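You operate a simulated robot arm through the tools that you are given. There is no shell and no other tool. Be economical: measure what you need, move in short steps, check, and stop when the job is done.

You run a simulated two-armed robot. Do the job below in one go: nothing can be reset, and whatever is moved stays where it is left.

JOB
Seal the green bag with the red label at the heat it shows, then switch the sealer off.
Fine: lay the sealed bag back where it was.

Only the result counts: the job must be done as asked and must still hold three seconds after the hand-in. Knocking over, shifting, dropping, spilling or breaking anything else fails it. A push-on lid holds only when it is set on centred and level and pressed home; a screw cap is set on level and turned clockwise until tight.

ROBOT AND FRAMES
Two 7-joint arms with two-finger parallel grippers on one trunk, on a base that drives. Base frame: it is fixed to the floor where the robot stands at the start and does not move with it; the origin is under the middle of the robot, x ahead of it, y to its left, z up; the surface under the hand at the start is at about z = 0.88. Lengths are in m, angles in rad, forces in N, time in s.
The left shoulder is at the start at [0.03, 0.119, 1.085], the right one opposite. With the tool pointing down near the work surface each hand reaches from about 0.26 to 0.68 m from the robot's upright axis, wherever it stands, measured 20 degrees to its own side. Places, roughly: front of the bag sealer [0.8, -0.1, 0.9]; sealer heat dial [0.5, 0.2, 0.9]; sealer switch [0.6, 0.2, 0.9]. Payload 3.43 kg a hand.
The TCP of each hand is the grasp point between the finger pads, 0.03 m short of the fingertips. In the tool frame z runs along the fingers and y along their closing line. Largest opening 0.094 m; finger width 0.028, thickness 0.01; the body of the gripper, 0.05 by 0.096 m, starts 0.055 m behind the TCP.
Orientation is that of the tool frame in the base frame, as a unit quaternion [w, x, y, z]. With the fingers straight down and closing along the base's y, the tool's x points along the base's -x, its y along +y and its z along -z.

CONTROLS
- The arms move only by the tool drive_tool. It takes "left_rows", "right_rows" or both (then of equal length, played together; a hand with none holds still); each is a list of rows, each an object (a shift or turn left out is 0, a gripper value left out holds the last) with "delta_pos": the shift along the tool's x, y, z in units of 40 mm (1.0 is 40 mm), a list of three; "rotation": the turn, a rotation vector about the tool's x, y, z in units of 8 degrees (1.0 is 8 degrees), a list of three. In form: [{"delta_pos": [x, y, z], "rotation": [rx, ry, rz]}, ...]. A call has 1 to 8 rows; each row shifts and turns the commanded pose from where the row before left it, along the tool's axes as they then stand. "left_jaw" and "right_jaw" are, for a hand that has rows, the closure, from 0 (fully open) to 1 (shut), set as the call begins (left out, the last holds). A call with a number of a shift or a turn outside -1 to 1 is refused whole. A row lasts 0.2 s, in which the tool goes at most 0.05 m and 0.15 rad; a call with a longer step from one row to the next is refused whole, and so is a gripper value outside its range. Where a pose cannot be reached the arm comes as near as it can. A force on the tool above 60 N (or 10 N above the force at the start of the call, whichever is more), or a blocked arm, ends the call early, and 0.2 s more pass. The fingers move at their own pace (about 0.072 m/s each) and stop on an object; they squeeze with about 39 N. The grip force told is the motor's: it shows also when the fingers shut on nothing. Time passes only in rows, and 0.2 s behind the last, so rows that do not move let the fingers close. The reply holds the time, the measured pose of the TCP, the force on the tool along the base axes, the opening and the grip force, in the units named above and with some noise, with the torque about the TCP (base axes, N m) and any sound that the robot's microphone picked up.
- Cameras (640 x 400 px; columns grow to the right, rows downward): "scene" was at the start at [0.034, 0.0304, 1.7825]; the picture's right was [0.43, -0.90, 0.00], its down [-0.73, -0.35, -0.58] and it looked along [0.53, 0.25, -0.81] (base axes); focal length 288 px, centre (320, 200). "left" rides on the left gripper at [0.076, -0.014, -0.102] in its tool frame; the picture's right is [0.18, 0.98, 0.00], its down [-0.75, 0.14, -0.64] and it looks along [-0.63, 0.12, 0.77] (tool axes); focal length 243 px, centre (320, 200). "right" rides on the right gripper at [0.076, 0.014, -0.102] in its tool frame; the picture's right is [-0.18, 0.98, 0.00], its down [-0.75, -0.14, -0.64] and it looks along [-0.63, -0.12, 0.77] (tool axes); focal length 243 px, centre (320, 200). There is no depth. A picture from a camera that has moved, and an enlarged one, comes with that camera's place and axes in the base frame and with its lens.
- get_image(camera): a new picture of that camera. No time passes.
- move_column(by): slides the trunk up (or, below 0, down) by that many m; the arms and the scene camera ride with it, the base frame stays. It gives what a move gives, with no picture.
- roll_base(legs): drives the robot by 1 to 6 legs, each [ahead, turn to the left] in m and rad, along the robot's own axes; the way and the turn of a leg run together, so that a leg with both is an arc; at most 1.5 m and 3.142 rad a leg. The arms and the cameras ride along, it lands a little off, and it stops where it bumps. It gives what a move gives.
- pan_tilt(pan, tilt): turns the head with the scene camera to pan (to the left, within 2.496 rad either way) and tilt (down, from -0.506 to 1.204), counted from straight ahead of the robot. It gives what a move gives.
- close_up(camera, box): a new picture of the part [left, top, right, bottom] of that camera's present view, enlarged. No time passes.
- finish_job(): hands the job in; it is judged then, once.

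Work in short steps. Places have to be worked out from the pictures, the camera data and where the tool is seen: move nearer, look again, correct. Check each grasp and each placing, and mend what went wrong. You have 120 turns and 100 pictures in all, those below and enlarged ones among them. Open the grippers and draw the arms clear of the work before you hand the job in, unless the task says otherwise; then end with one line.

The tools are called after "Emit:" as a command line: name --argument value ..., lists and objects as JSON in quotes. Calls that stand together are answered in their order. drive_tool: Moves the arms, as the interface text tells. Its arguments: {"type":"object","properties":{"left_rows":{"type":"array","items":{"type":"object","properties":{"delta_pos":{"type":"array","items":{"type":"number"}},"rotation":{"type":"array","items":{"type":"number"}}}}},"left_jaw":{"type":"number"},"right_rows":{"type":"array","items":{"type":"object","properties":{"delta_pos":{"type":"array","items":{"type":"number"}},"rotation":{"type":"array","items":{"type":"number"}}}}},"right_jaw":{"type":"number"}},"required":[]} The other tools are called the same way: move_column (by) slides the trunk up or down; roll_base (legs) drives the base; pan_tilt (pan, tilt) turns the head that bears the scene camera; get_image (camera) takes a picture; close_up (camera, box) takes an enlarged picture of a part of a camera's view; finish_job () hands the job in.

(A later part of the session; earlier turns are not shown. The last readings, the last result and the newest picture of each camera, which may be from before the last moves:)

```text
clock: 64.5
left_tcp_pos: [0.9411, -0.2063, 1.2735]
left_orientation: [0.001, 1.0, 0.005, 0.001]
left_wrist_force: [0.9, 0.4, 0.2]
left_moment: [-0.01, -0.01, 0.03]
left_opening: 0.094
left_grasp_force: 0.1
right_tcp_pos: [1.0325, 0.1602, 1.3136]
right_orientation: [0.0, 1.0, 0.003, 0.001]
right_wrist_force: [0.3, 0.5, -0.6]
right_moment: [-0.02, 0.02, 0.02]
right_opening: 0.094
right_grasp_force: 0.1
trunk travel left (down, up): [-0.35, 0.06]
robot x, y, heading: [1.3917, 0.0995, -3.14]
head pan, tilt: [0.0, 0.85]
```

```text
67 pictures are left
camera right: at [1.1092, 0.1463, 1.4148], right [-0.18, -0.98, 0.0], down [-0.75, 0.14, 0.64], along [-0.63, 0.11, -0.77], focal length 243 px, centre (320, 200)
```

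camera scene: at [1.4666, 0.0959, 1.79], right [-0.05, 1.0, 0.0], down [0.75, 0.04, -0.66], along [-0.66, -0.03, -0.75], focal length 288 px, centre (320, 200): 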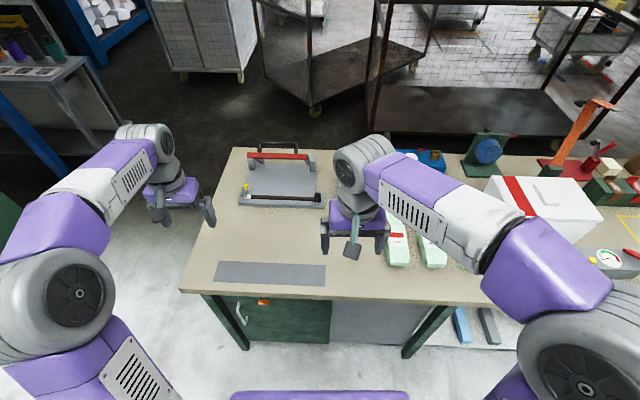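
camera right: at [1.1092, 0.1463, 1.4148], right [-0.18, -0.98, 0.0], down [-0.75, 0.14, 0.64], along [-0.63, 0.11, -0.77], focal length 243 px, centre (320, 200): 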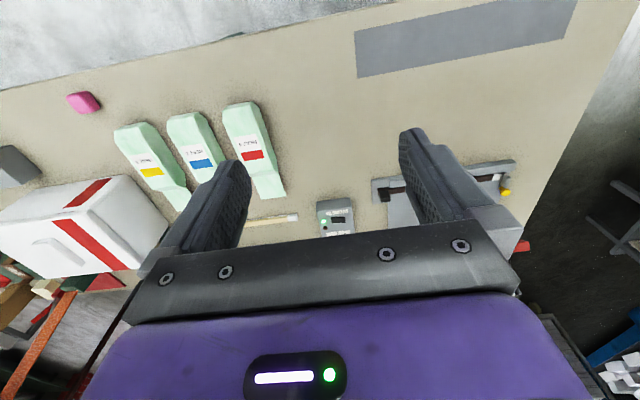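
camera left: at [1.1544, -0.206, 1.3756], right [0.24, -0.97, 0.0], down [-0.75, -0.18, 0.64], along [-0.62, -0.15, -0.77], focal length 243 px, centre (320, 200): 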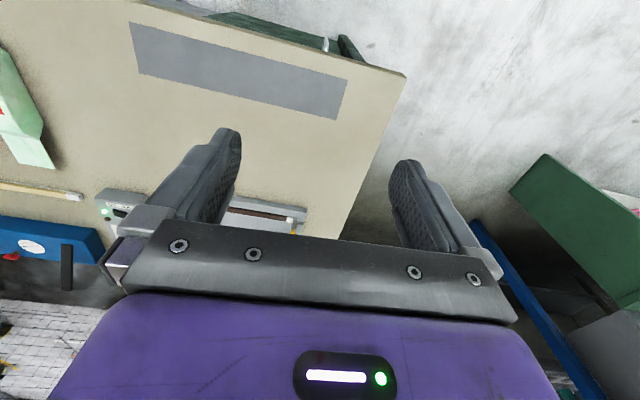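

Emit:
drive_tool --right_rows '[{"delta_pos": [-0.35, -0.58, 0.6]}, {"delta_pos": [-0.35, -0.58, 0.6]}, {"delta_pos": [-0.35, -0.58, 0.6]}, {"delta_pos": [-0.35, -0.58, 0.6]}, {"delta_pos": [-0.35, -0.58, 0.6]}, {"delta_pos": [-0.35, -0.58, 0.6]}, {"delta_pos": [-0.35, -0.58, 0.6]}, {"delta_pos": [-0.35, -0.58, 0.6]}]'

Emit:
get_image --camera "right"

Emit:
get_image --camera "scene"

```text
clock: 66.3
left_tcp_pos: [0.9404, -0.206, 1.2753]
left_orientation: [0.0, 1.0, 0.006, 0.001]
left_wrist_force: [-0.6, 1.2, -0.4]
left_moment: [0.0, -0.02, 0.02]
left_opening: 0.0936
left_grasp_force: 0.1
right_tcp_pos: [0.9197, 0.3483, 1.1205]
right_orientation: [0.001, 1.0, 0.002, 0.0]
right_wrist_force: [0.6, 0.4, 0.7]
right_moment: [-0.05, 0.0, -0.03]
right_opening: 0.0939
right_grasp_force: 0.1
trunk travel left (down, up): [-0.35, 0.06]
robot x, y, heading: [1.3961, 0.1029, -3.135]
head pan, tilt: [0.0, 0.85]
```

```text
66 pictures are left
camera right: at [0.9947, 0.335, 1.2223], right [-0.18, -0.98, 0.0], down [-0.75, 0.14, 0.64], along [-0.63, 0.11, -0.77], focal length 243 px, centre (320, 200)
```

right: 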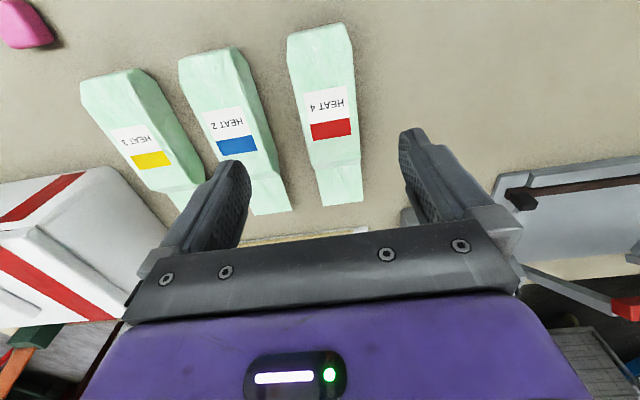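

```text
65 pictures are left
camera scene: at [1.34, 0.0981, 1.7899], right [0.0, 1.0, 0.0], down [0.75, 0.0, -0.66], along [-0.66, 0.0, -0.75], focal length 288 px, centre (320, 200)
```

scene: 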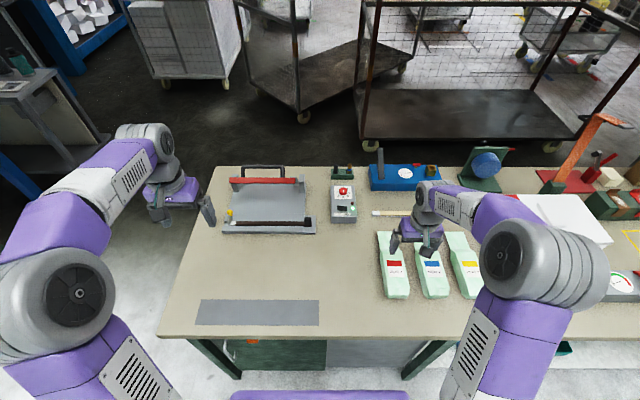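

Emit:
close_up --camera "right" --box '[260, 10, 410, 220]'

Emit:
close_up --camera "scene" --box '[350, 210, 470, 310]'

Emit:
close_up --camera "scene" --box '[210, 150, 370, 250]'

```text
1.90 times, centred on (335, 115) of right
camera zoom: at [0.9947, 0.335, 1.2223], right [-0.18, -0.98, 0.0], down [-0.75, 0.14, 0.64], along [-0.63, 0.11, -0.77], focal length 462 px, centre (291, 362)
```

zoom: 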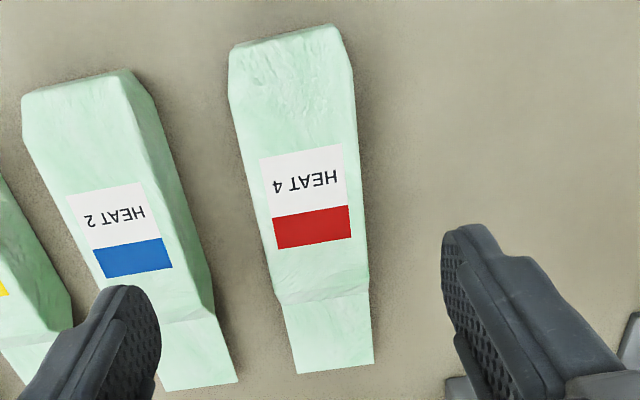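

```text
4.00 times, centred on (410, 260) of scene
camera zoom: at [1.34, 0.0981, 1.7899], right [0.0, 1.0, 0.0], down [0.75, 0.0, -0.66], along [-0.66, 0.0, -0.75], focal length 1153 px, centre (-40, -40)
```

zoom: 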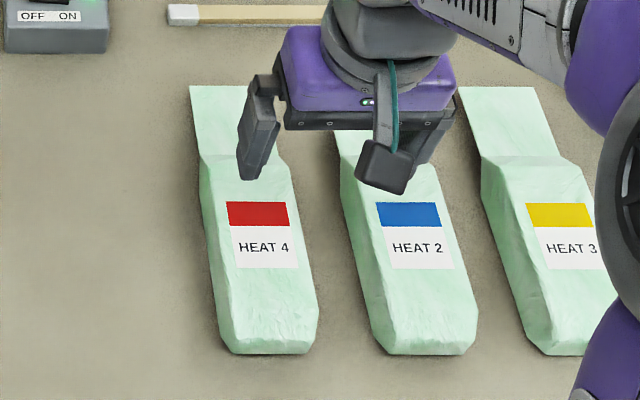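

```text
4.00 times, centred on (290, 200) of scene
camera zoom: at [1.34, 0.0981, 1.7899], right [0.0, 1.0, 0.0], down [0.75, 0.0, -0.66], along [-0.66, 0.0, -0.75], focal length 1153 px, centre (440, 200)
```

zoom: 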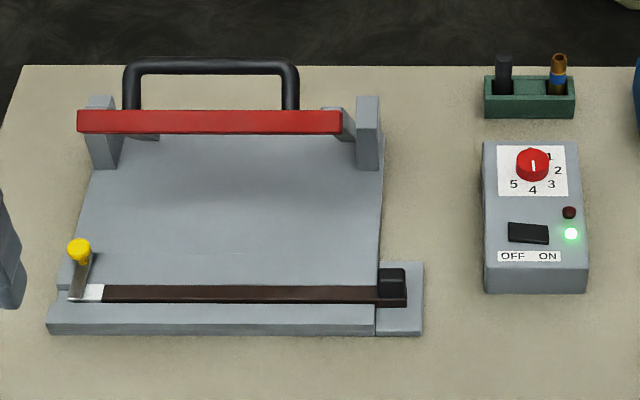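

The dial pointer needs a check from here.

Emit:
close_up --camera "scene" --box '[328, 183, 360, 213]'

```text
13.33 times, centred on (344, 198) of scene
camera zoom: at [1.34, 0.0981, 1.7899], right [0.0, 1.0, 0.0], down [0.75, 0.0, -0.66], along [-0.66, 0.0, -0.75], focal length 3845 px, centre (0, 227)
```

zoom: 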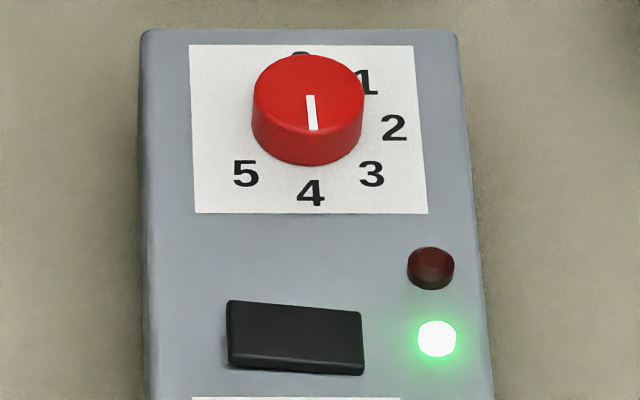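

The bag's centreline is at y≈.3445, along x, with its body about .07 wide. I'll lower the open right hand over the body at x≈.91.

Emit:
drive_tool --right_rows '[{"delta_pos": [-0.24, 0.1, 0.8]}, {"delta_pos": [0, 0, 0.8]}, {"delta_pos": [0, 0, 0.8]}, {"delta_pos": [0, 0, 0.8]}, {"delta_pos": [0, 0, 0.5]}]' --right_jaw 0

Emit:
get_image --camera "right"

Emit:
close_up --camera "scene" --box '[350, 200, 470, 310]'

```text
clock: 67.5
left_tcp_pos: [0.9414, -0.2046, 1.2752]
left_orientation: [0.001, 1.0, 0.005, 0.001]
left_wrist_force: [-0.5, 0.0, 0.3]
left_moment: [0.02, 0.01, 0.01]
left_opening: 0.0941
left_grasp_force: 0.0
right_tcp_pos: [0.9135, 0.3398, 0.9711]
right_orientation: [0.0, 1.0, 0.002, -0.001]
right_wrist_force: [0.8, 0.1, -0.5]
right_moment: [-0.03, 0.01, 0.0]
right_opening: 0.0939
right_grasp_force: 0.0
trunk travel left (down, up): [-0.35, 0.06]
robot x, y, heading: [1.3916, 0.0992, -3.137]
head pan, tilt: [0.0, 0.85]
```

```text
60 pictures are left
camera right: at [0.9886, 0.3267, 1.073], right [-0.18, -0.98, 0.0], down [-0.75, 0.14, 0.64], along [-0.63, 0.11, -0.77], focal length 243 px, centre (320, 200)
```

right: 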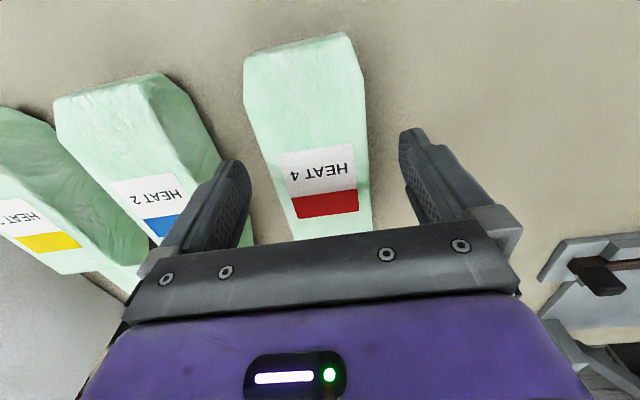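

```text
3.64 times, centred on (410, 255) of scene
camera zoom: at [1.3412, 0.0973, 1.7899], right [0.0, 1.0, 0.0], down [0.75, 0.0, -0.66], along [-0.66, 0.0, -0.75], focal length 1049 px, centre (-7, 0)
```

zoom: 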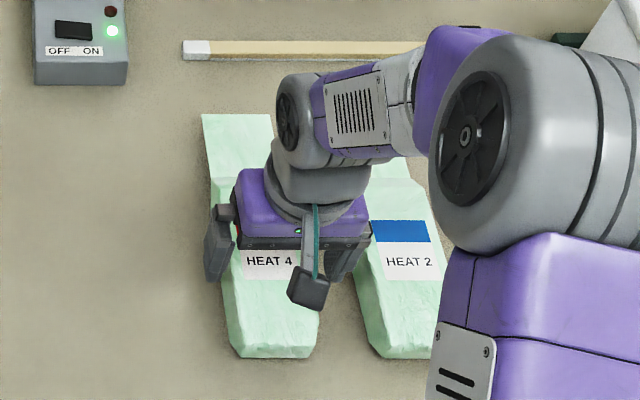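

Emit:
drive_tool --right_rows '[{"delta_pos": [0, -0.08, 0.6]}, {"delta_pos": [0, 0, 0.4]}, {"delta_pos": [0, 0, 0.3]}]'

Emit:
get_image --camera "right"

Emit:
get_image --camera "left"

```text
clock: 68.3
left_tcp_pos: [0.9401, -0.2061, 1.2745]
left_orientation: [0.001, 1.0, 0.005, 0.001]
left_wrist_force: [-0.1, -1.1, 0.6]
left_moment: [0.01, -0.01, 0.01]
left_opening: 0.0942
left_grasp_force: 0.1
right_tcp_pos: [0.9112, 0.3432, 0.9199]
right_orientation: [0.0, 1.0, 0.002, -0.001]
right_wrist_force: [0.6, 0.2, -0.1]
right_moment: [0.01, -0.02, 0.03]
right_opening: 0.094
right_grasp_force: 0.1
trunk travel left (down, up): [-0.35, 0.06]
robot x, y, heading: [1.3921, 0.0967, -3.136]
head pan, tilt: [0.0, 0.85]
```

```text
58 pictures are left
camera right: at [0.9865, 0.3296, 1.021], right [-0.18, -0.98, 0.0], down [-0.75, 0.14, 0.64], along [-0.63, 0.11, -0.77], focal length 243 px, centre (320, 200)
```

right: 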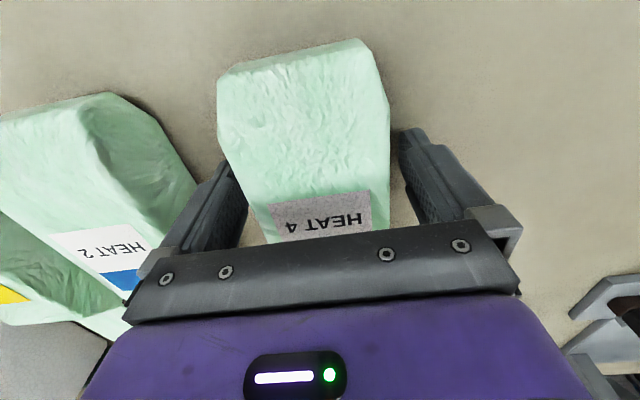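

```text
57 pictures are left
camera left: at [1.0161, -0.191, 1.3757], right [0.19, -0.98, 0.0], down [-0.75, -0.15, 0.64], along [-0.63, -0.13, -0.77], focal length 243 px, centre (320, 200)
```

left: 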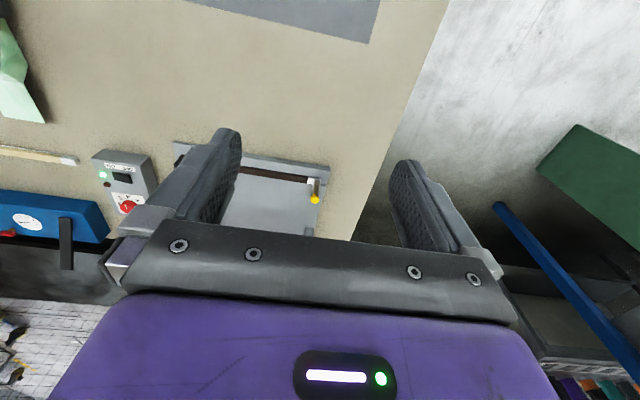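

The bag sits centred between the fingers. Closing.

Emit:
drive_tool --right_rows '[{}, {}, {}]' --right_jaw 1

Emit:
get_image --camera "right"

```text
clock: 69.2
left_tcp_pos: [0.9408, -0.2061, 1.2745]
left_orientation: [0.001, 1.0, 0.005, 0.001]
left_wrist_force: [-0.6, -0.6, 0.8]
left_moment: [-0.01, 0.0, 0.05]
left_opening: 0.094
left_grasp_force: 0.1
right_tcp_pos: [0.9104, 0.3415, 0.9197]
right_orientation: [0.0, 1.0, 0.002, 0.0]
right_wrist_force: [0.6, 0.4, 0.6]
right_moment: [0.06, 0.07, -0.02]
right_opening: 0.0736
right_grasp_force: 39.2
trunk travel left (down, up): [-0.35, 0.06]
robot x, y, heading: [1.3943, 0.1008, -3.135]
head pan, tilt: [0.0, 0.85]
```

```text
56 pictures are left
camera right: at [0.9868, 0.3293, 1.0213], right [-0.18, -0.98, 0.0], down [-0.75, 0.14, 0.64], along [-0.63, 0.11, -0.77], focal length 243 px, centre (320, 200)
```

right: 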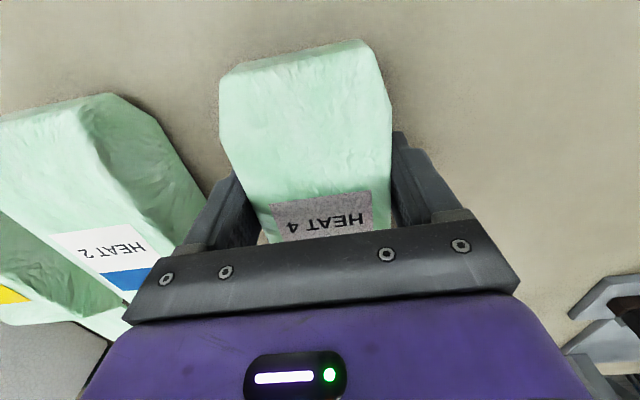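

Gripped (.0736 m), and the bag hasn't moved. Return pose: TCP (.911, .343, .920). I'll lift 0.1 m and carry it across to y≈−.075, moving the left hand out of the way.

Emit:
drive_tool --right_rows '[{"delta_pos": [0, 0, -0.8]}, {"delta_pos": [0, 0, -0.9]}, {"delta_pos": [0, 0, -0.8]}, {"delta_pos": [0, 0.5, 0]}, {"delta_pos": [0, 0.9, 0]}, {"delta_pos": [0, 0.9, 0]}, {"delta_pos": [0, 0.9, 0]}]' --left_rows '[{"delta_pos": [0, 0.6, 0]}, {"delta_pos": [0, 0.6, 0]}, {"delta_pos": [0, 0.6, 0]}, {"delta_pos": [0, 0.6, 0]}, {"delta_pos": [0, 0.6, 0]}, {"delta_pos": [0, 0.6, 0]}, {}]'

Emit:
get_image --camera "scene"

Emit:
get_image --camera "right"

```text
clock: 70.8
left_tcp_pos: [0.941, -0.351, 1.2744]
left_orientation: [0.0, 1.0, 0.005, 0.001]
left_wrist_force: [0.7, -0.2, -0.3]
left_moment: [0.02, 0.0, 0.01]
left_opening: 0.0938
left_grasp_force: 0.0
right_tcp_pos: [0.9086, 0.2159, 1.0186]
right_orientation: [0.001, 1.0, 0.002, 0.0]
right_wrist_force: [-0.1, 0.1, -0.6]
right_moment: [-0.03, 0.01, 0.0]
right_opening: 0.0736
right_grasp_force: 39.3
trunk travel left (down, up): [-0.35, 0.06]
robot x, y, heading: [1.3895, 0.0974, -3.138]
head pan, tilt: [0.0, 0.85]
```

```text
55 pictures are left
camera scene: at [1.3411, 0.0966, 1.7899], right [-0.01, 1.0, 0.0], down [0.75, 0.0, -0.66], along [-0.66, 0.0, -0.75], focal length 288 px, centre (320, 200)
```

scene: 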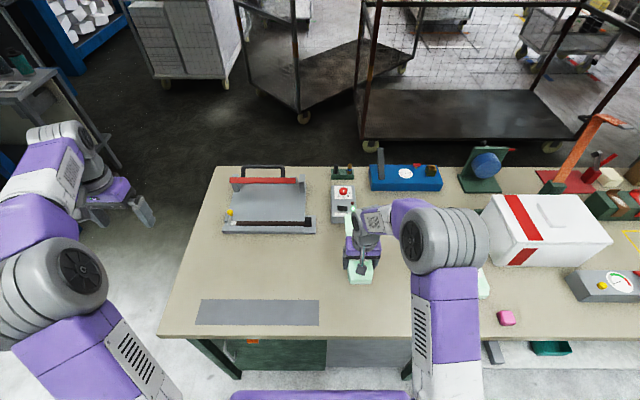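

```text
54 pictures are left
camera right: at [0.9858, 0.2015, 1.1209], right [-0.18, -0.98, 0.0], down [-0.75, 0.14, 0.64], along [-0.63, 0.12, -0.77], focal length 243 px, centre (320, 200)
```

right: 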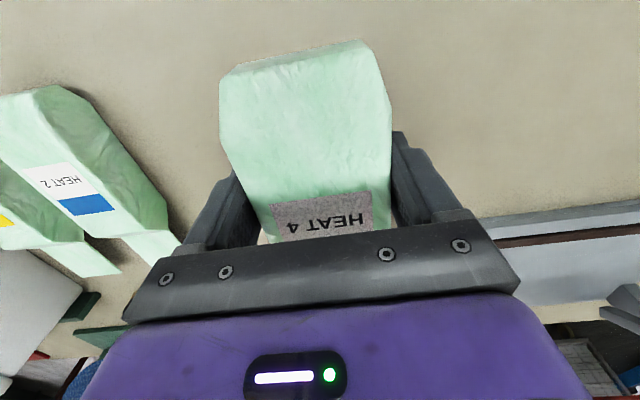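

Emit:
drive_tool --right_rows '[{"delta_pos": [0, 0.9, 0]}, {"delta_pos": [0, 0.9, 0]}, {"delta_pos": [0, 0.9, 0]}, {"delta_pos": [0, 0.9, 0]}, {"delta_pos": [0, 0.9, 0]}, {"delta_pos": [0, 0.9, 0]}, {"delta_pos": [0, 0.9, 0]}, {"delta_pos": [0, 0.9, 0]}]'

Emit:
close_up --camera "scene" --box '[200, 150, 360, 280]'

Emit:
get_image --camera "left"

```text
clock: 72.5
left_tcp_pos: [0.9408, -0.3508, 1.2754]
left_orientation: [0.001, 1.0, 0.005, 0.001]
left_wrist_force: [0.7, 0.1, -0.1]
left_moment: [0.01, 0.0, 0.02]
left_opening: 0.0942
left_grasp_force: 0.1
right_tcp_pos: [0.9158, -0.0726, 1.0235]
right_orientation: [0.0, 1.0, 0.003, 0.0]
right_wrist_force: [-0.4, -0.2, -1.0]
right_moment: [-0.01, -0.06, 0.01]
right_opening: 0.0734
right_grasp_force: 38.9
trunk travel left (down, up): [-0.35, 0.06]
robot x, y, heading: [1.392, 0.1017, -3.136]
head pan, tilt: [0.0, 0.85]
```

```text
3.08 times, centred on (280, 215) of scene
camera zoom: at [1.3412, 0.0957, 1.7899], right [-0.01, 1.0, 0.0], down [0.75, 0.0, -0.66], along [-0.66, 0.0, -0.75], focal length 887 px, centre (443, 154)
```

zoom: 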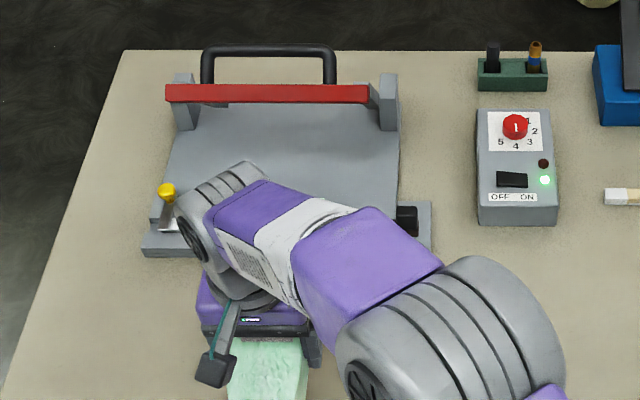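

```text
52 pictures are left
camera left: at [1.0176, -0.3366, 1.376], right [0.19, -0.98, 0.0], down [-0.75, -0.15, 0.64], along [-0.63, -0.13, -0.77], focal length 243 px, centre (320, 200)
```

left: 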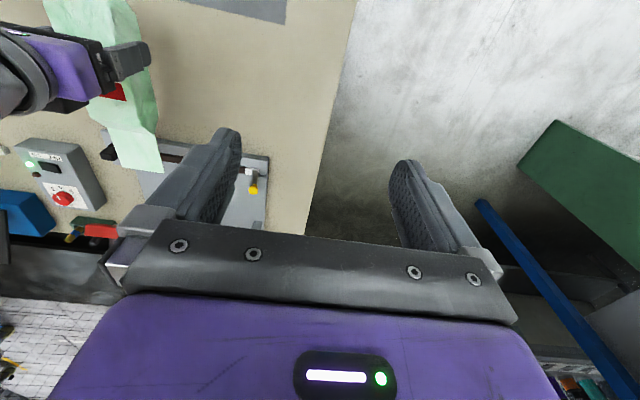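

I'll rotate the left hand 90° so its camera looks along +y (a side view of the sealer, and also the orientation for gripping the handle).

Emit:
drive_tool --left_rows '[{"rotation": [0, 0, 1]}, {"rotation": [0, 0, 1]}, {"rotation": [0, 0, 1]}, {"rotation": [0, 0, 1]}, {"rotation": [0, 0, 1]}, {"rotation": [0, 0, 1]}, {"rotation": [0, 0, 1]}, {"rotation": [0, 0, 1]}]'

Emit:
drive_tool --left_rows '[{"rotation": [0, 0, 1], "delta_pos": [0, 0, 0.8]}, {"rotation": [0, 0, 1], "delta_pos": [0, 0, 0.8]}, {"rotation": [0, 0, 1], "delta_pos": [0, 0, 0.8]}, {"rotation": [0, 0, 0.3], "delta_pos": [0, 0, 0.8]}, {"delta_pos": [0, -0.8, 0.5]}, {"delta_pos": [0, -0.8, 0.5]}, {"delta_pos": [0, -0.8, 0.4]}, {"delta_pos": [0, -0.8, 0]}]'

Emit:
get_image --camera "left"

```text
clock: 74.3
left_tcp_pos: [0.9423, -0.3499, 1.2751]
left_orientation: [0.0, 0.851, -0.526, 0.001]
left_wrist_force: [0.1, 0.4, -0.9]
left_moment: [0.01, 0.0, 0.0]
left_opening: 0.0941
left_grasp_force: 0.0
right_tcp_pos: [0.9143, -0.0722, 1.0248]
right_orientation: [-0.001, 1.0, 0.002, 0.0]
right_wrist_force: [-0.6, -0.4, -0.6]
right_moment: [0.0, 0.02, 0.0]
right_opening: 0.0735
right_grasp_force: 38.5
trunk travel left (down, up): [-0.35, 0.06]
robot x, y, heading: [1.3897, 0.0927, -3.14]
head pan, tilt: [0.0, 0.85]
```

```text
clock: 76.2
left_tcp_pos: [1.0688, -0.3472, 1.0934]
left_orientation: [0.001, 0.708, -0.706, 0.001]
left_wrist_force: [0.3, -0.1, 0.5]
left_moment: [-0.03, 0.01, -0.02]
left_opening: 0.0938
left_grasp_force: 0.0
right_tcp_pos: [0.9152, -0.0726, 1.0239]
right_orientation: [0.001, 1.0, 0.003, -0.001]
right_wrist_force: [-0.6, -0.8, -0.6]
right_moment: [0.0, 0.04, -0.02]
right_opening: 0.0735
right_grasp_force: 39.1
trunk travel left (down, up): [-0.35, 0.06]
robot x, y, heading: [1.3896, 0.0983, -3.135]
head pan, tilt: [0.0, 0.85]
```

```text
51 pictures are left
camera left: at [1.0834, -0.4242, 1.1945], right [-0.98, -0.19, 0.0], down [-0.14, 0.75, 0.64], along [-0.12, 0.63, -0.77], focal length 243 px, centre (320, 200)
```

left: 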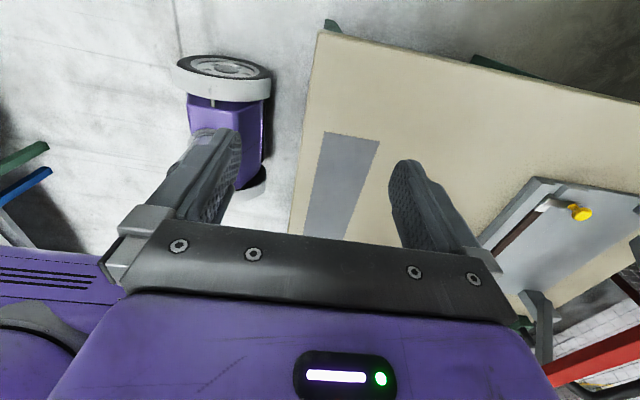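

Emit:
drive_tool --left_rows '[{"delta_pos": [0, 0.9, 0]}, {"delta_pos": [0, 0.9, 0]}, {"delta_pos": [0, 0.9, 0]}, {"delta_pos": [0, 0.9, 0]}, {"delta_pos": [0, 0.9, 0]}, {"delta_pos": [0, 0.9, 0], "rotation": [0, -1, 0]}, {"delta_pos": [0, 0.9, 0], "rotation": [0, -1, 0]}, {"delta_pos": [0, 0.5, 0], "rotation": [0, -1, 0]}]'

Emit:
get_image --camera "left"

```text
clock: 78.0
left_tcp_pos: [0.8467, -0.3308, 1.0883]
left_orientation: [-0.147, 0.692, -0.691, -0.148]
left_wrist_force: [0.3, -1.1, 0.4]
left_moment: [-0.04, 0.02, -0.01]
left_opening: 0.0941
left_grasp_force: 0.1
left hand out of reach, approached as far as the arm can: row 7, 8
right_tcp_pos: [0.9164, -0.0732, 1.0234]
right_orientation: [0.0, 1.0, 0.004, -0.001]
right_wrist_force: [0.4, 0.0, -1.1]
right_moment: [0.02, 0.02, 0.02]
right_opening: 0.0735
right_grasp_force: 39.6
trunk travel left (down, up): [-0.35, 0.06]
robot x, y, heading: [1.3913, 0.101, -3.139]
head pan, tilt: [0.0, 0.85]
```

```text
50 pictures are left
camera left: at [0.8617, -0.4424, 1.1484], right [-0.98, -0.17, -0.08], down [-0.14, 0.43, 0.89], along [-0.12, 0.89, -0.44], focal length 243 px, centre (320, 200)
```

left: 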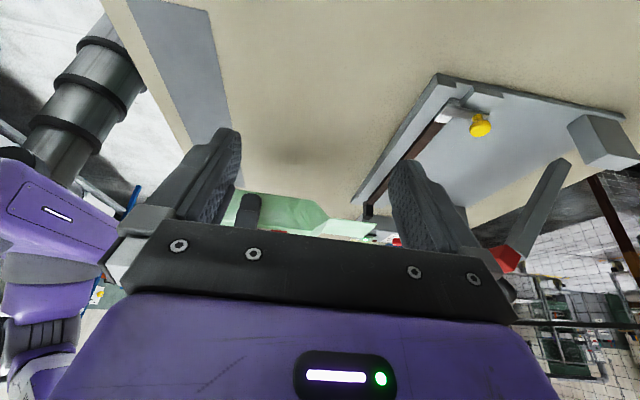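

The side camera shows the strip and the bag clearly. From here the left arm is at its reach limit, so the lever will be worked from the near side. I'll lay the bag with its flap over the strip: first down to z≈.955 in front of the sealer.

Emit:
drive_tool --right_rows '[{"delta_pos": [0, 0.4, 0.6]}, {"delta_pos": [0, 0, 0.6]}, {"delta_pos": [0, 0, 0.5]}]'

Emit:
get_image --camera "left"

```text
clock: 78.8
left_tcp_pos: [0.845, -0.331, 1.0866]
left_orientation: [-0.148, 0.693, -0.691, -0.146]
left_wrist_force: [0.3, -0.5, 0.2]
left_moment: [-0.01, 0.02, 0.02]
left_opening: 0.094
left_grasp_force: 0.1
right_tcp_pos: [0.9126, -0.0868, 0.9551]
right_orientation: [0.002, 1.0, 0.003, -0.001]
right_wrist_force: [-0.3, 0.0, -0.4]
right_moment: [-0.01, -0.03, 0.02]
right_opening: 0.0733
right_grasp_force: 38.9
trunk travel left (down, up): [-0.35, 0.06]
robot x, y, heading: [1.3916, 0.096, -3.136]
head pan, tilt: [0.0, 0.85]
```

```text
49 pictures are left
camera left: at [0.8601, -0.442, 1.148], right [-0.98, -0.17, -0.08], down [-0.14, 0.43, 0.89], along [-0.12, 0.89, -0.45], focal length 243 px, centre (320, 200)
```

left: 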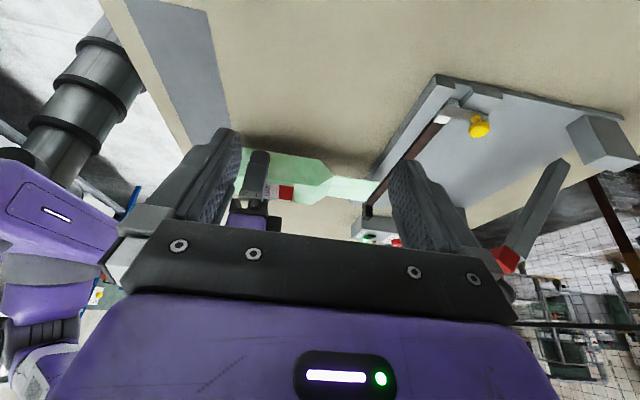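

Emit:
close_up --camera "left" --box '[230, 60, 490, 230]'

```text
2.35 times, centred on (360, 145) of left
camera zoom: at [0.8601, -0.442, 1.148], right [-0.98, -0.17, -0.08], down [-0.14, 0.43, 0.89], along [-0.12, 0.89, -0.45], focal length 571 px, centre (226, 329)
```

zoom: 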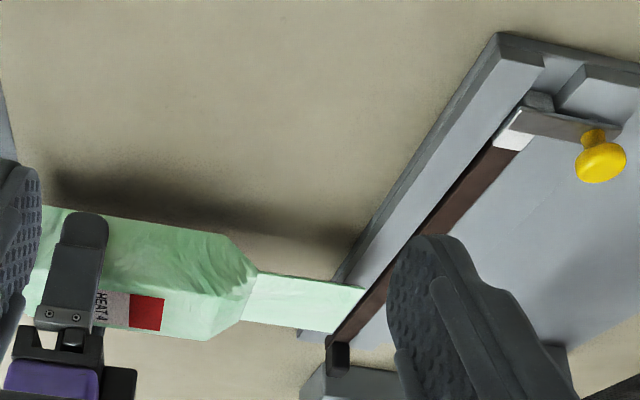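

The flap sits about 2 cm above the bag's underside, a good match for the strip height. Moving forward 0.078 m so the strip lies under mid-flap.

Emit:
drive_tool --right_rows '[{"delta_pos": [-0.65, 0, 0]}, {"delta_pos": [-0.65, 0, 0]}, {"delta_pos": [-0.65, 0, 0]}]'

Emit:
close_up --camera "left" --box '[230, 60, 490, 230]'

Emit:
close_up --camera "scene" --box '[200, 150, 360, 280]'

```text
clock: 79.5
left_tcp_pos: [0.8461, -0.3306, 1.0867]
left_orientation: [-0.146, 0.693, -0.69, -0.146]
left_wrist_force: [-0.2, 0.6, 0.4]
left_moment: [-0.01, 0.02, 0.0]
left_opening: 0.094
left_grasp_force: 0.1
right_tcp_pos: [0.8554, -0.0861, 0.9542]
right_orientation: [0.0, 1.0, 0.004, 0.001]
right_wrist_force: [0.1, -1.0, -1.0]
right_moment: [-0.01, -0.01, -0.01]
right_opening: 0.0735
right_grasp_force: 38.9
right hand out of reach, approached as far as the arm can: row 3
trunk travel left (down, up): [-0.35, 0.06]
robot x, y, heading: [1.389, 0.0989, -3.133]
head pan, tilt: [0.0, 0.85]
```

```text
2.35 times, centred on (360, 145) of left
camera zoom: at [0.8605, -0.4418, 1.1483], right [-0.98, -0.17, -0.08], down [-0.14, 0.43, 0.89], along [-0.12, 0.89, -0.45], focal length 571 px, centre (226, 329)
```

zoom: 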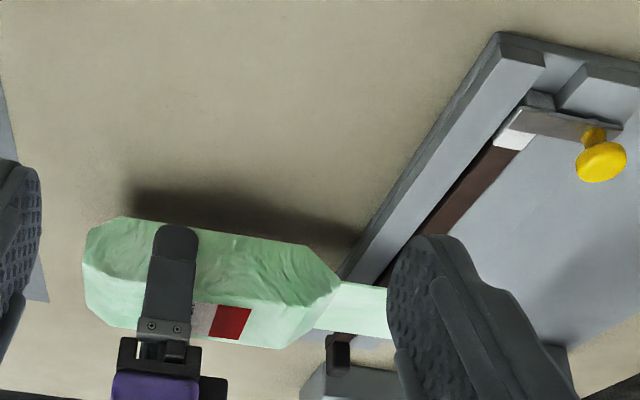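

```text
3.08 times, centred on (280, 215) of scene
camera zoom: at [1.3415, 0.0973, 1.7899], right [0.0, 1.0, 0.0], down [0.75, 0.0, -0.66], along [-0.66, 0.0, -0.75], focal length 887 px, centre (443, 154)
```

zoom: 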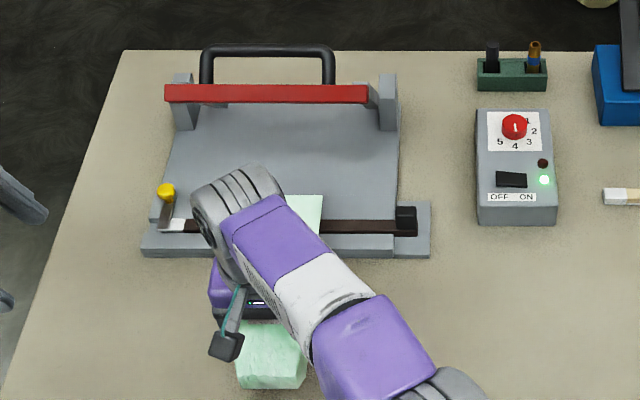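

The right arm is at its limit with the flap end at x≈.654, 26 mm past the strip. I'll roll the base ahead 0.015 m for a better overlap.

Emit:
roll_base --legs '[[0.015, 0]]'

```text
clock: 80.3
left_tcp_pos: [0.8312, -0.3302, 1.0879]
left_orientation: [-0.146, 0.693, -0.691, -0.146]
left_wrist_force: [0.0, 0.0, 0.8]
left_moment: [0.04, 0.03, -0.01]
left_opening: 0.094
left_grasp_force: 0.0
right_tcp_pos: [0.8408, -0.0867, 0.9542]
right_orientation: [0.001, 1.0, 0.003, 0.0]
right_wrist_force: [-0.1, -0.5, -1.3]
right_moment: [0.02, -0.04, -0.03]
right_opening: 0.0735
right_grasp_force: 39.2
trunk travel left (down, up): [-0.35, 0.06]
robot x, y, heading: [1.3743, 0.097, -3.134]
head pan, tilt: [0.0, 0.85]
```

Emit:
drive_tool --right_rows '[{"delta_pos": [0, 0, 0.3]}, {"delta_pos": [0, 0, 0.2]}, {"delta_pos": [0, 0, 0.2]}]'

Emit:
close_up --camera "left" --box '[230, 60, 490, 230]'

```text
clock: 81.1
left_tcp_pos: [0.8317, -0.3313, 1.0872]
left_orientation: [-0.147, 0.693, -0.691, -0.146]
left_wrist_force: [0.3, 0.2, -0.6]
left_moment: [-0.01, 0.01, 0.0]
left_opening: 0.0941
left_grasp_force: 0.1
right_tcp_pos: [0.8425, -0.0854, 0.9288]
right_orientation: [0.002, 1.0, 0.003, 0.001]
right_wrist_force: [0.3, -0.1, -0.9]
right_moment: [0.02, 0.01, -0.01]
right_opening: 0.0733
right_grasp_force: 39.6
right hand out of reach, approached as far as the arm can: row 2
trunk travel left (down, up): [-0.35, 0.06]
robot x, y, heading: [1.3755, 0.0948, -3.138]
head pan, tilt: [0.0, 0.85]
```

```text
2.35 times, centred on (360, 145) of left
camera zoom: at [0.8461, -0.4421, 1.1485], right [-0.98, -0.17, -0.08], down [-0.14, 0.43, 0.89], along [-0.12, 0.89, -0.45], focal length 571 px, centre (226, 329)
```

zoom: 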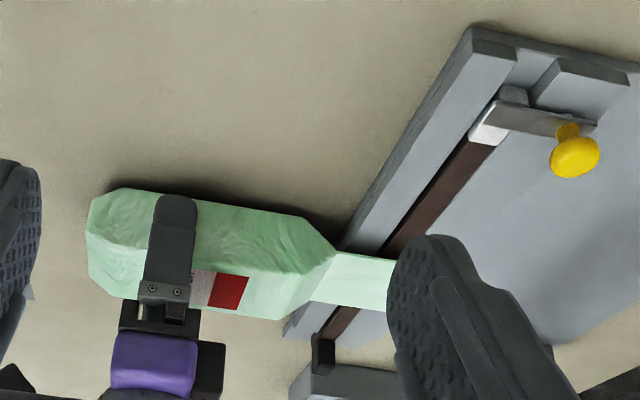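

Emit:
drive_tool --right_rows '[{"delta_pos": [0, 0, 0.12]}, {"delta_pos": [0, 0, 0.1]}]'

Emit:
close_up --camera "left" --box '[230, 60, 490, 230]'

```text
clock: 81.7
left_tcp_pos: [0.8317, -0.3292, 1.0869]
left_orientation: [-0.147, 0.694, -0.69, -0.147]
left_wrist_force: [1.2, -0.1, -0.6]
left_moment: [0.04, -0.02, -0.01]
left_opening: 0.094
left_grasp_force: 0.0
right_tcp_pos: [0.8454, -0.0853, 0.92]
right_orientation: [0.001, 1.0, 0.002, 0.0]
right_wrist_force: [0.2, 0.7, 3.2]
right_moment: [0.12, 0.11, 0.01]
right_opening: 0.0733
right_grasp_force: 39.2
trunk travel left (down, up): [-0.35, 0.06]
robot x, y, heading: [1.3771, 0.0987, -3.137]
head pan, tilt: [0.0, 0.85]
```

```text
2.35 times, centred on (360, 145) of left
camera zoom: at [0.8462, -0.442, 1.1486], right [-0.98, -0.17, -0.08], down [-0.14, 0.43, 0.89], along [-0.12, 0.89, -0.45], focal length 571 px, centre (226, 329)
```

zoom: 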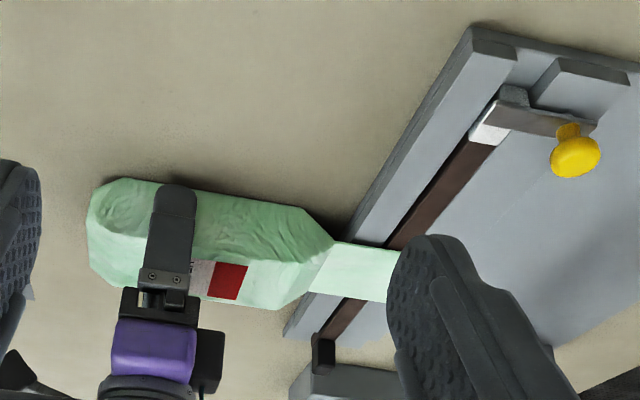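

The bag is down (3 N contact) with its flap across the strip. Placed pose: (.845, −.085, .920). Releasing and rising, then checking.

Emit:
drive_tool --right_rows '[{}, {}]' --right_jaw 0

Emit:
drive_tool --right_rows '[{"delta_pos": [0, 0, -0.7]}, {"delta_pos": [0.1, 0, -0.9]}, {"delta_pos": [0.3, 0, -0.9]}, {"delta_pos": [0.4, -0.3, -0.8]}, {"delta_pos": [0.4, -0.6, -0.6]}, {"delta_pos": [0.4, -0.6, -0.6]}, {"delta_pos": [0.4, -0.6, -0.6]}]'

Emit:
get_image --camera "scene"

Emit:
close_up --camera "scene" --box '[200, 150, 360, 280]'

```text
clock: 82.3
left_tcp_pos: [0.8314, -0.3302, 1.0881]
left_orientation: [-0.146, 0.693, -0.69, -0.145]
left_wrist_force: [-0.2, 0.3, -0.1]
left_moment: [-0.01, -0.01, -0.02]
left_opening: 0.0938
left_grasp_force: 0.0
right_tcp_pos: [0.8453, -0.0849, 0.9185]
right_orientation: [0.0, 1.0, 0.003, 0.0]
right_wrist_force: [-0.3, -0.5, 0.3]
right_moment: [0.01, -0.02, 0.0]
right_opening: 0.094
right_grasp_force: 0.0
trunk travel left (down, up): [-0.35, 0.06]
robot x, y, heading: [1.378, 0.1005, -3.136]
head pan, tilt: [0.0, 0.85]
```

```text
clock: 83.9
left_tcp_pos: [0.8322, -0.3299, 1.0867]
left_orientation: [-0.146, 0.692, -0.691, -0.146]
left_wrist_force: [0.6, -0.3, -0.3]
left_moment: [-0.06, 0.02, -0.06]
left_opening: 0.0938
left_grasp_force: 0.0
right_tcp_pos: [0.9253, -0.0016, 1.1221]
right_orientation: [0.001, 1.0, 0.004, -0.001]
right_wrist_force: [-0.1, -0.4, 0.1]
right_moment: [0.01, 0.06, 0.0]
right_opening: 0.094
right_grasp_force: 0.1
trunk travel left (down, up): [-0.35, 0.06]
robot x, y, heading: [1.3772, 0.0967, -3.135]
head pan, tilt: [0.0, 0.85]
```

```text
43 pictures are left
camera scene: at [1.3278, 0.0986, 1.79], right [0.0, 1.0, 0.0], down [0.75, 0.0, -0.66], along [-0.66, 0.0, -0.75], focal length 288 px, centre (320, 200)
```

scene: 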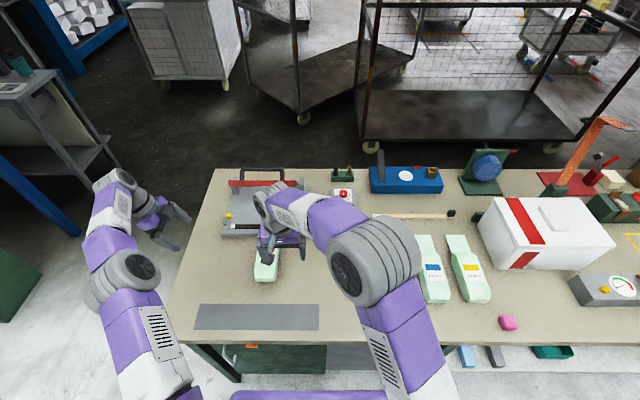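

```text
3.08 times, centred on (280, 215) of scene
camera zoom: at [1.3278, 0.0986, 1.79], right [0.0, 1.0, 0.0], down [0.75, 0.0, -0.66], along [-0.66, 0.0, -0.75], focal length 887 px, centre (443, 154)
```

zoom: 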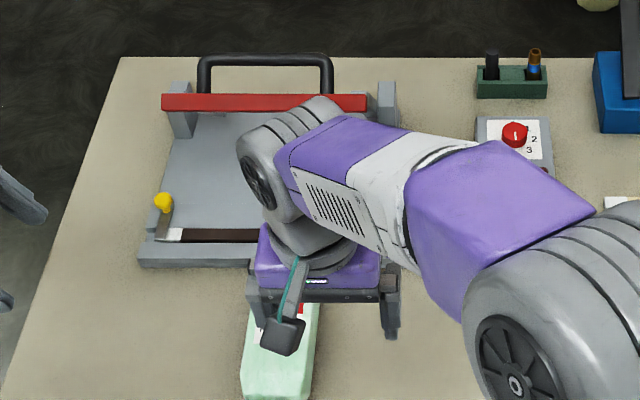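

The bag lies in place. Retracting both hands for the drive back.

Emit:
drive_tool --right_rows '[{"delta_pos": [0.34, -0.57, -0.68]}, {"delta_pos": [0.34, -0.57, -0.68]}, {"delta_pos": [0.34, -0.57, -0.68]}, {"delta_pos": [0.34, -0.57, -0.68]}, {"delta_pos": [0.34, -0.57, -0.68]}, {"delta_pos": [0.34, -0.57, -0.68]}, {"delta_pos": [0.34, -0.57, -0.68]}]' --left_rows '[{"delta_pos": [0, -0.8, 0], "rotation": [0, 1, 0]}, {"delta_pos": [0, -0.8, 0], "rotation": [0, 1, 0]}, {"delta_pos": [0, -0.8, 0], "rotation": [0, 1, 0]}, {"delta_pos": [0, -0.5, -0.8]}, {"delta_pos": [0, -0.5, -0.8]}, {"delta_pos": [0, -0.5, -0.8]}, {"delta_pos": [0, 0, -0.9]}]'

Emit:
get_image --camera "scene"

Emit:
close_up --camera "scene" --box '[200, 150, 360, 300]'

```text
clock: 85.5
left_tcp_pos: [0.9885, -0.3272, 1.2178]
left_orientation: [0.0, 0.708, -0.706, 0.001]
left_wrist_force: [0.6, 0.0, 0.7]
left_moment: [-0.01, 0.03, 0.02]
left_opening: 0.0939
left_grasp_force: 0.0
right_tcp_pos: [1.0224, 0.1617, 1.3121]
right_orientation: [0.001, 1.0, 0.004, 0.0]
right_wrist_force: [0.1, 0.1, -0.3]
right_moment: [0.0, 0.02, 0.0]
right_opening: 0.0939
right_grasp_force: 0.0
trunk travel left (down, up): [-0.35, 0.06]
robot x, y, heading: [1.3798, 0.0951, -3.142]
head pan, tilt: [0.0, 0.85]
```

```text
41 pictures are left
camera scene: at [1.3277, 0.0986, 1.7899], right [0.0, 1.0, 0.0], down [0.75, 0.0, -0.66], along [-0.66, 0.0, -0.75], focal length 288 px, centre (320, 200)
```

scene: 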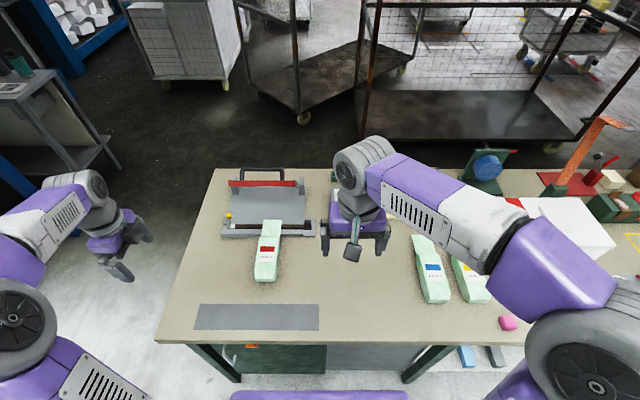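

```text
2.67 times, centred on (280, 225) of scene
camera zoom: at [1.3277, 0.0986, 1.7899], right [0.0, 1.0, 0.0], down [0.75, 0.0, -0.66], along [-0.66, 0.0, -0.75], focal length 769 px, centre (427, 133)
```

zoom: 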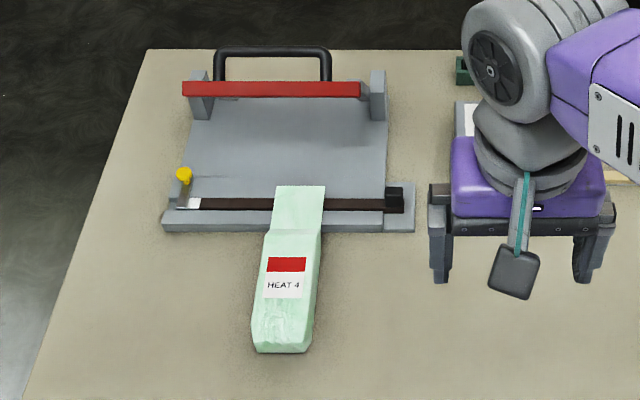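

The flap lies squarely across the strip. Now driving back round to the near side.

Emit:
roll_base --legs '[[-0.16, 0], [0, 1.571], [1.14, 0], [0, -1.571], [1.5, 0], [0.23, 0]]'

Emit:
get_image --camera "scene"

```text
clock: 108.6
left_tcp_pos: [-0.6592, -1.3164, 1.2181]
left_orientation: [-0.001, -0.681, 0.732, -0.002]
left_wrist_force: [-0.5, -1.4, -0.3]
left_moment: [-0.04, -0.01, -0.01]
left_opening: 0.0937
left_grasp_force: 0.1
right_tcp_pos: [-0.5869, -0.834, 1.311]
right_orientation: [0.001, 0.999, -0.036, 0.0]
right_wrist_force: [-0.5, -0.2, -0.4]
right_moment: [-0.02, -0.05, 0.0]
right_opening: 0.0937
right_grasp_force: 0.0
trunk travel left (down, up): [-0.35, 0.06]
robot x, y, heading: [-0.2367, -0.9247, 3.068]
head pan, tilt: [0.0, 0.85]
```

```text
39 pictures are left
camera scene: at [-0.2874, -0.9193, 1.7899], right [0.07, 1.0, 0.0], down [0.75, -0.05, -0.66], along [-0.66, 0.05, -0.75], focal length 288 px, centre (320, 200)
```

scene: 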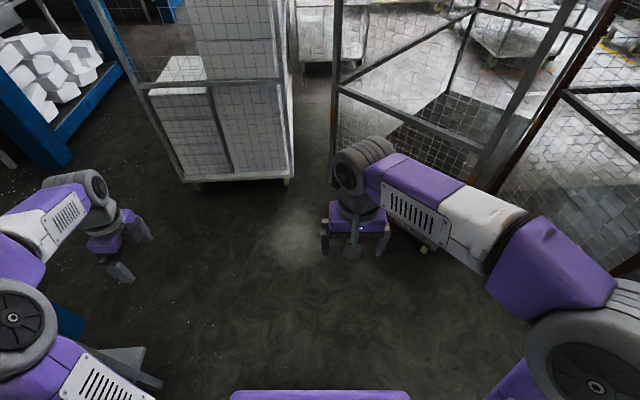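

Emit:
roll_base --legs '[[0, -1.497], [0.9, 0], [0, -1.571]]'

```text
clock: 121.0
left_tcp_pos: [0.2257, 0.3762, 1.2181]
left_orientation: [-0.001, 0.736, 0.677, 0.0]
left_wrist_force: [0.0, 0.2, -0.1]
left_moment: [-0.01, -0.01, -0.04]
left_opening: 0.094
left_grasp_force: 0.1
right_tcp_pos: [0.1504, -0.1075, 1.3109]
right_orientation: [0.001, 0.041, 0.999, 0.001]
right_wrist_force: [0.4, 0.3, 0.0]
right_moment: [0.02, -0.01, 0.02]
right_opening: 0.0939
right_grasp_force: 0.1
trunk travel left (down, up): [-0.35, 0.06]
robot x, y, heading: [-0.1974, -0.0135, -0.08]
head pan, tilt: [0.0, 0.85]
```

Emit:
roll_base --legs '[[0, 0.08], [0.2, 0]]'

Emit:
get_image --camera "scene"

Emit:
get_image --camera "right"

```text
clock: 123.1
left_tcp_pos: [0.3938, 0.4064, 1.2184]
left_orientation: [-0.001, 0.709, 0.705, 0.0]
left_wrist_force: [-0.2, 0.5, 0.0]
left_moment: [0.01, 0.01, 0.0]
left_opening: 0.0939
left_grasp_force: 0.0
right_tcp_pos: [0.3554, -0.0813, 1.3115]
right_orientation: [0.0, 0.001, 1.0, 0.0]
right_wrist_force: [0.1, 0.0, -0.5]
right_moment: [0.0, 0.02, -0.01]
right_opening: 0.0941
right_grasp_force: 0.1
trunk travel left (down, up): [-0.35, 0.06]
robot x, y, heading: [0.0027, -0.0154, -0.007]
head pan, tilt: [0.0, 0.85]
```

```text
38 pictures are left
camera scene: at [0.0474, -0.0172, 1.7899], right [0.0, -1.0, 0.0], down [-0.75, 0.0, -0.66], along [0.66, 0.0, -0.75], focal length 288 px, centre (320, 200)
```

scene: 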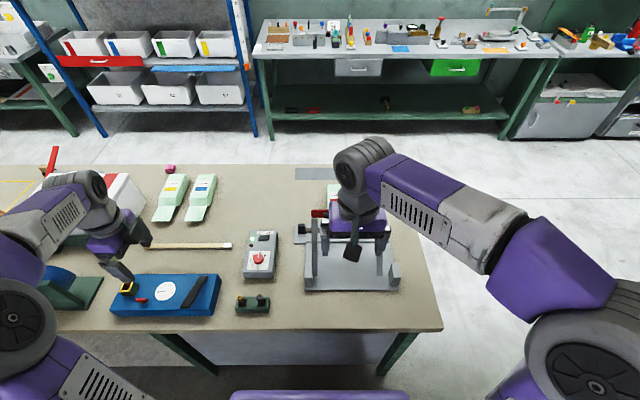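

```text
37 pictures are left
camera right: at [0.2787, -0.0661, 1.4133], right [0.19, 0.98, 0.0], down [0.75, -0.14, 0.64], along [0.63, -0.12, -0.77], focal length 243 px, centre (320, 200)
```

right: 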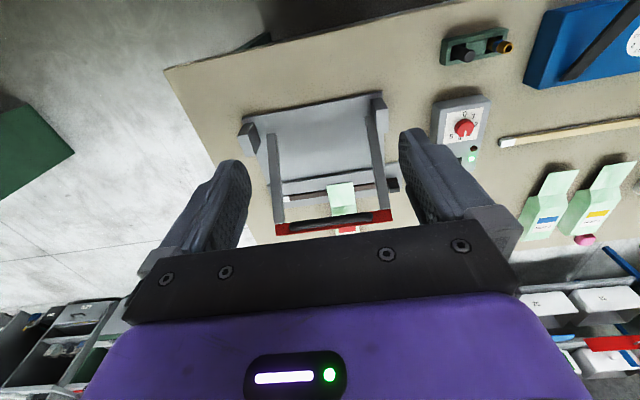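

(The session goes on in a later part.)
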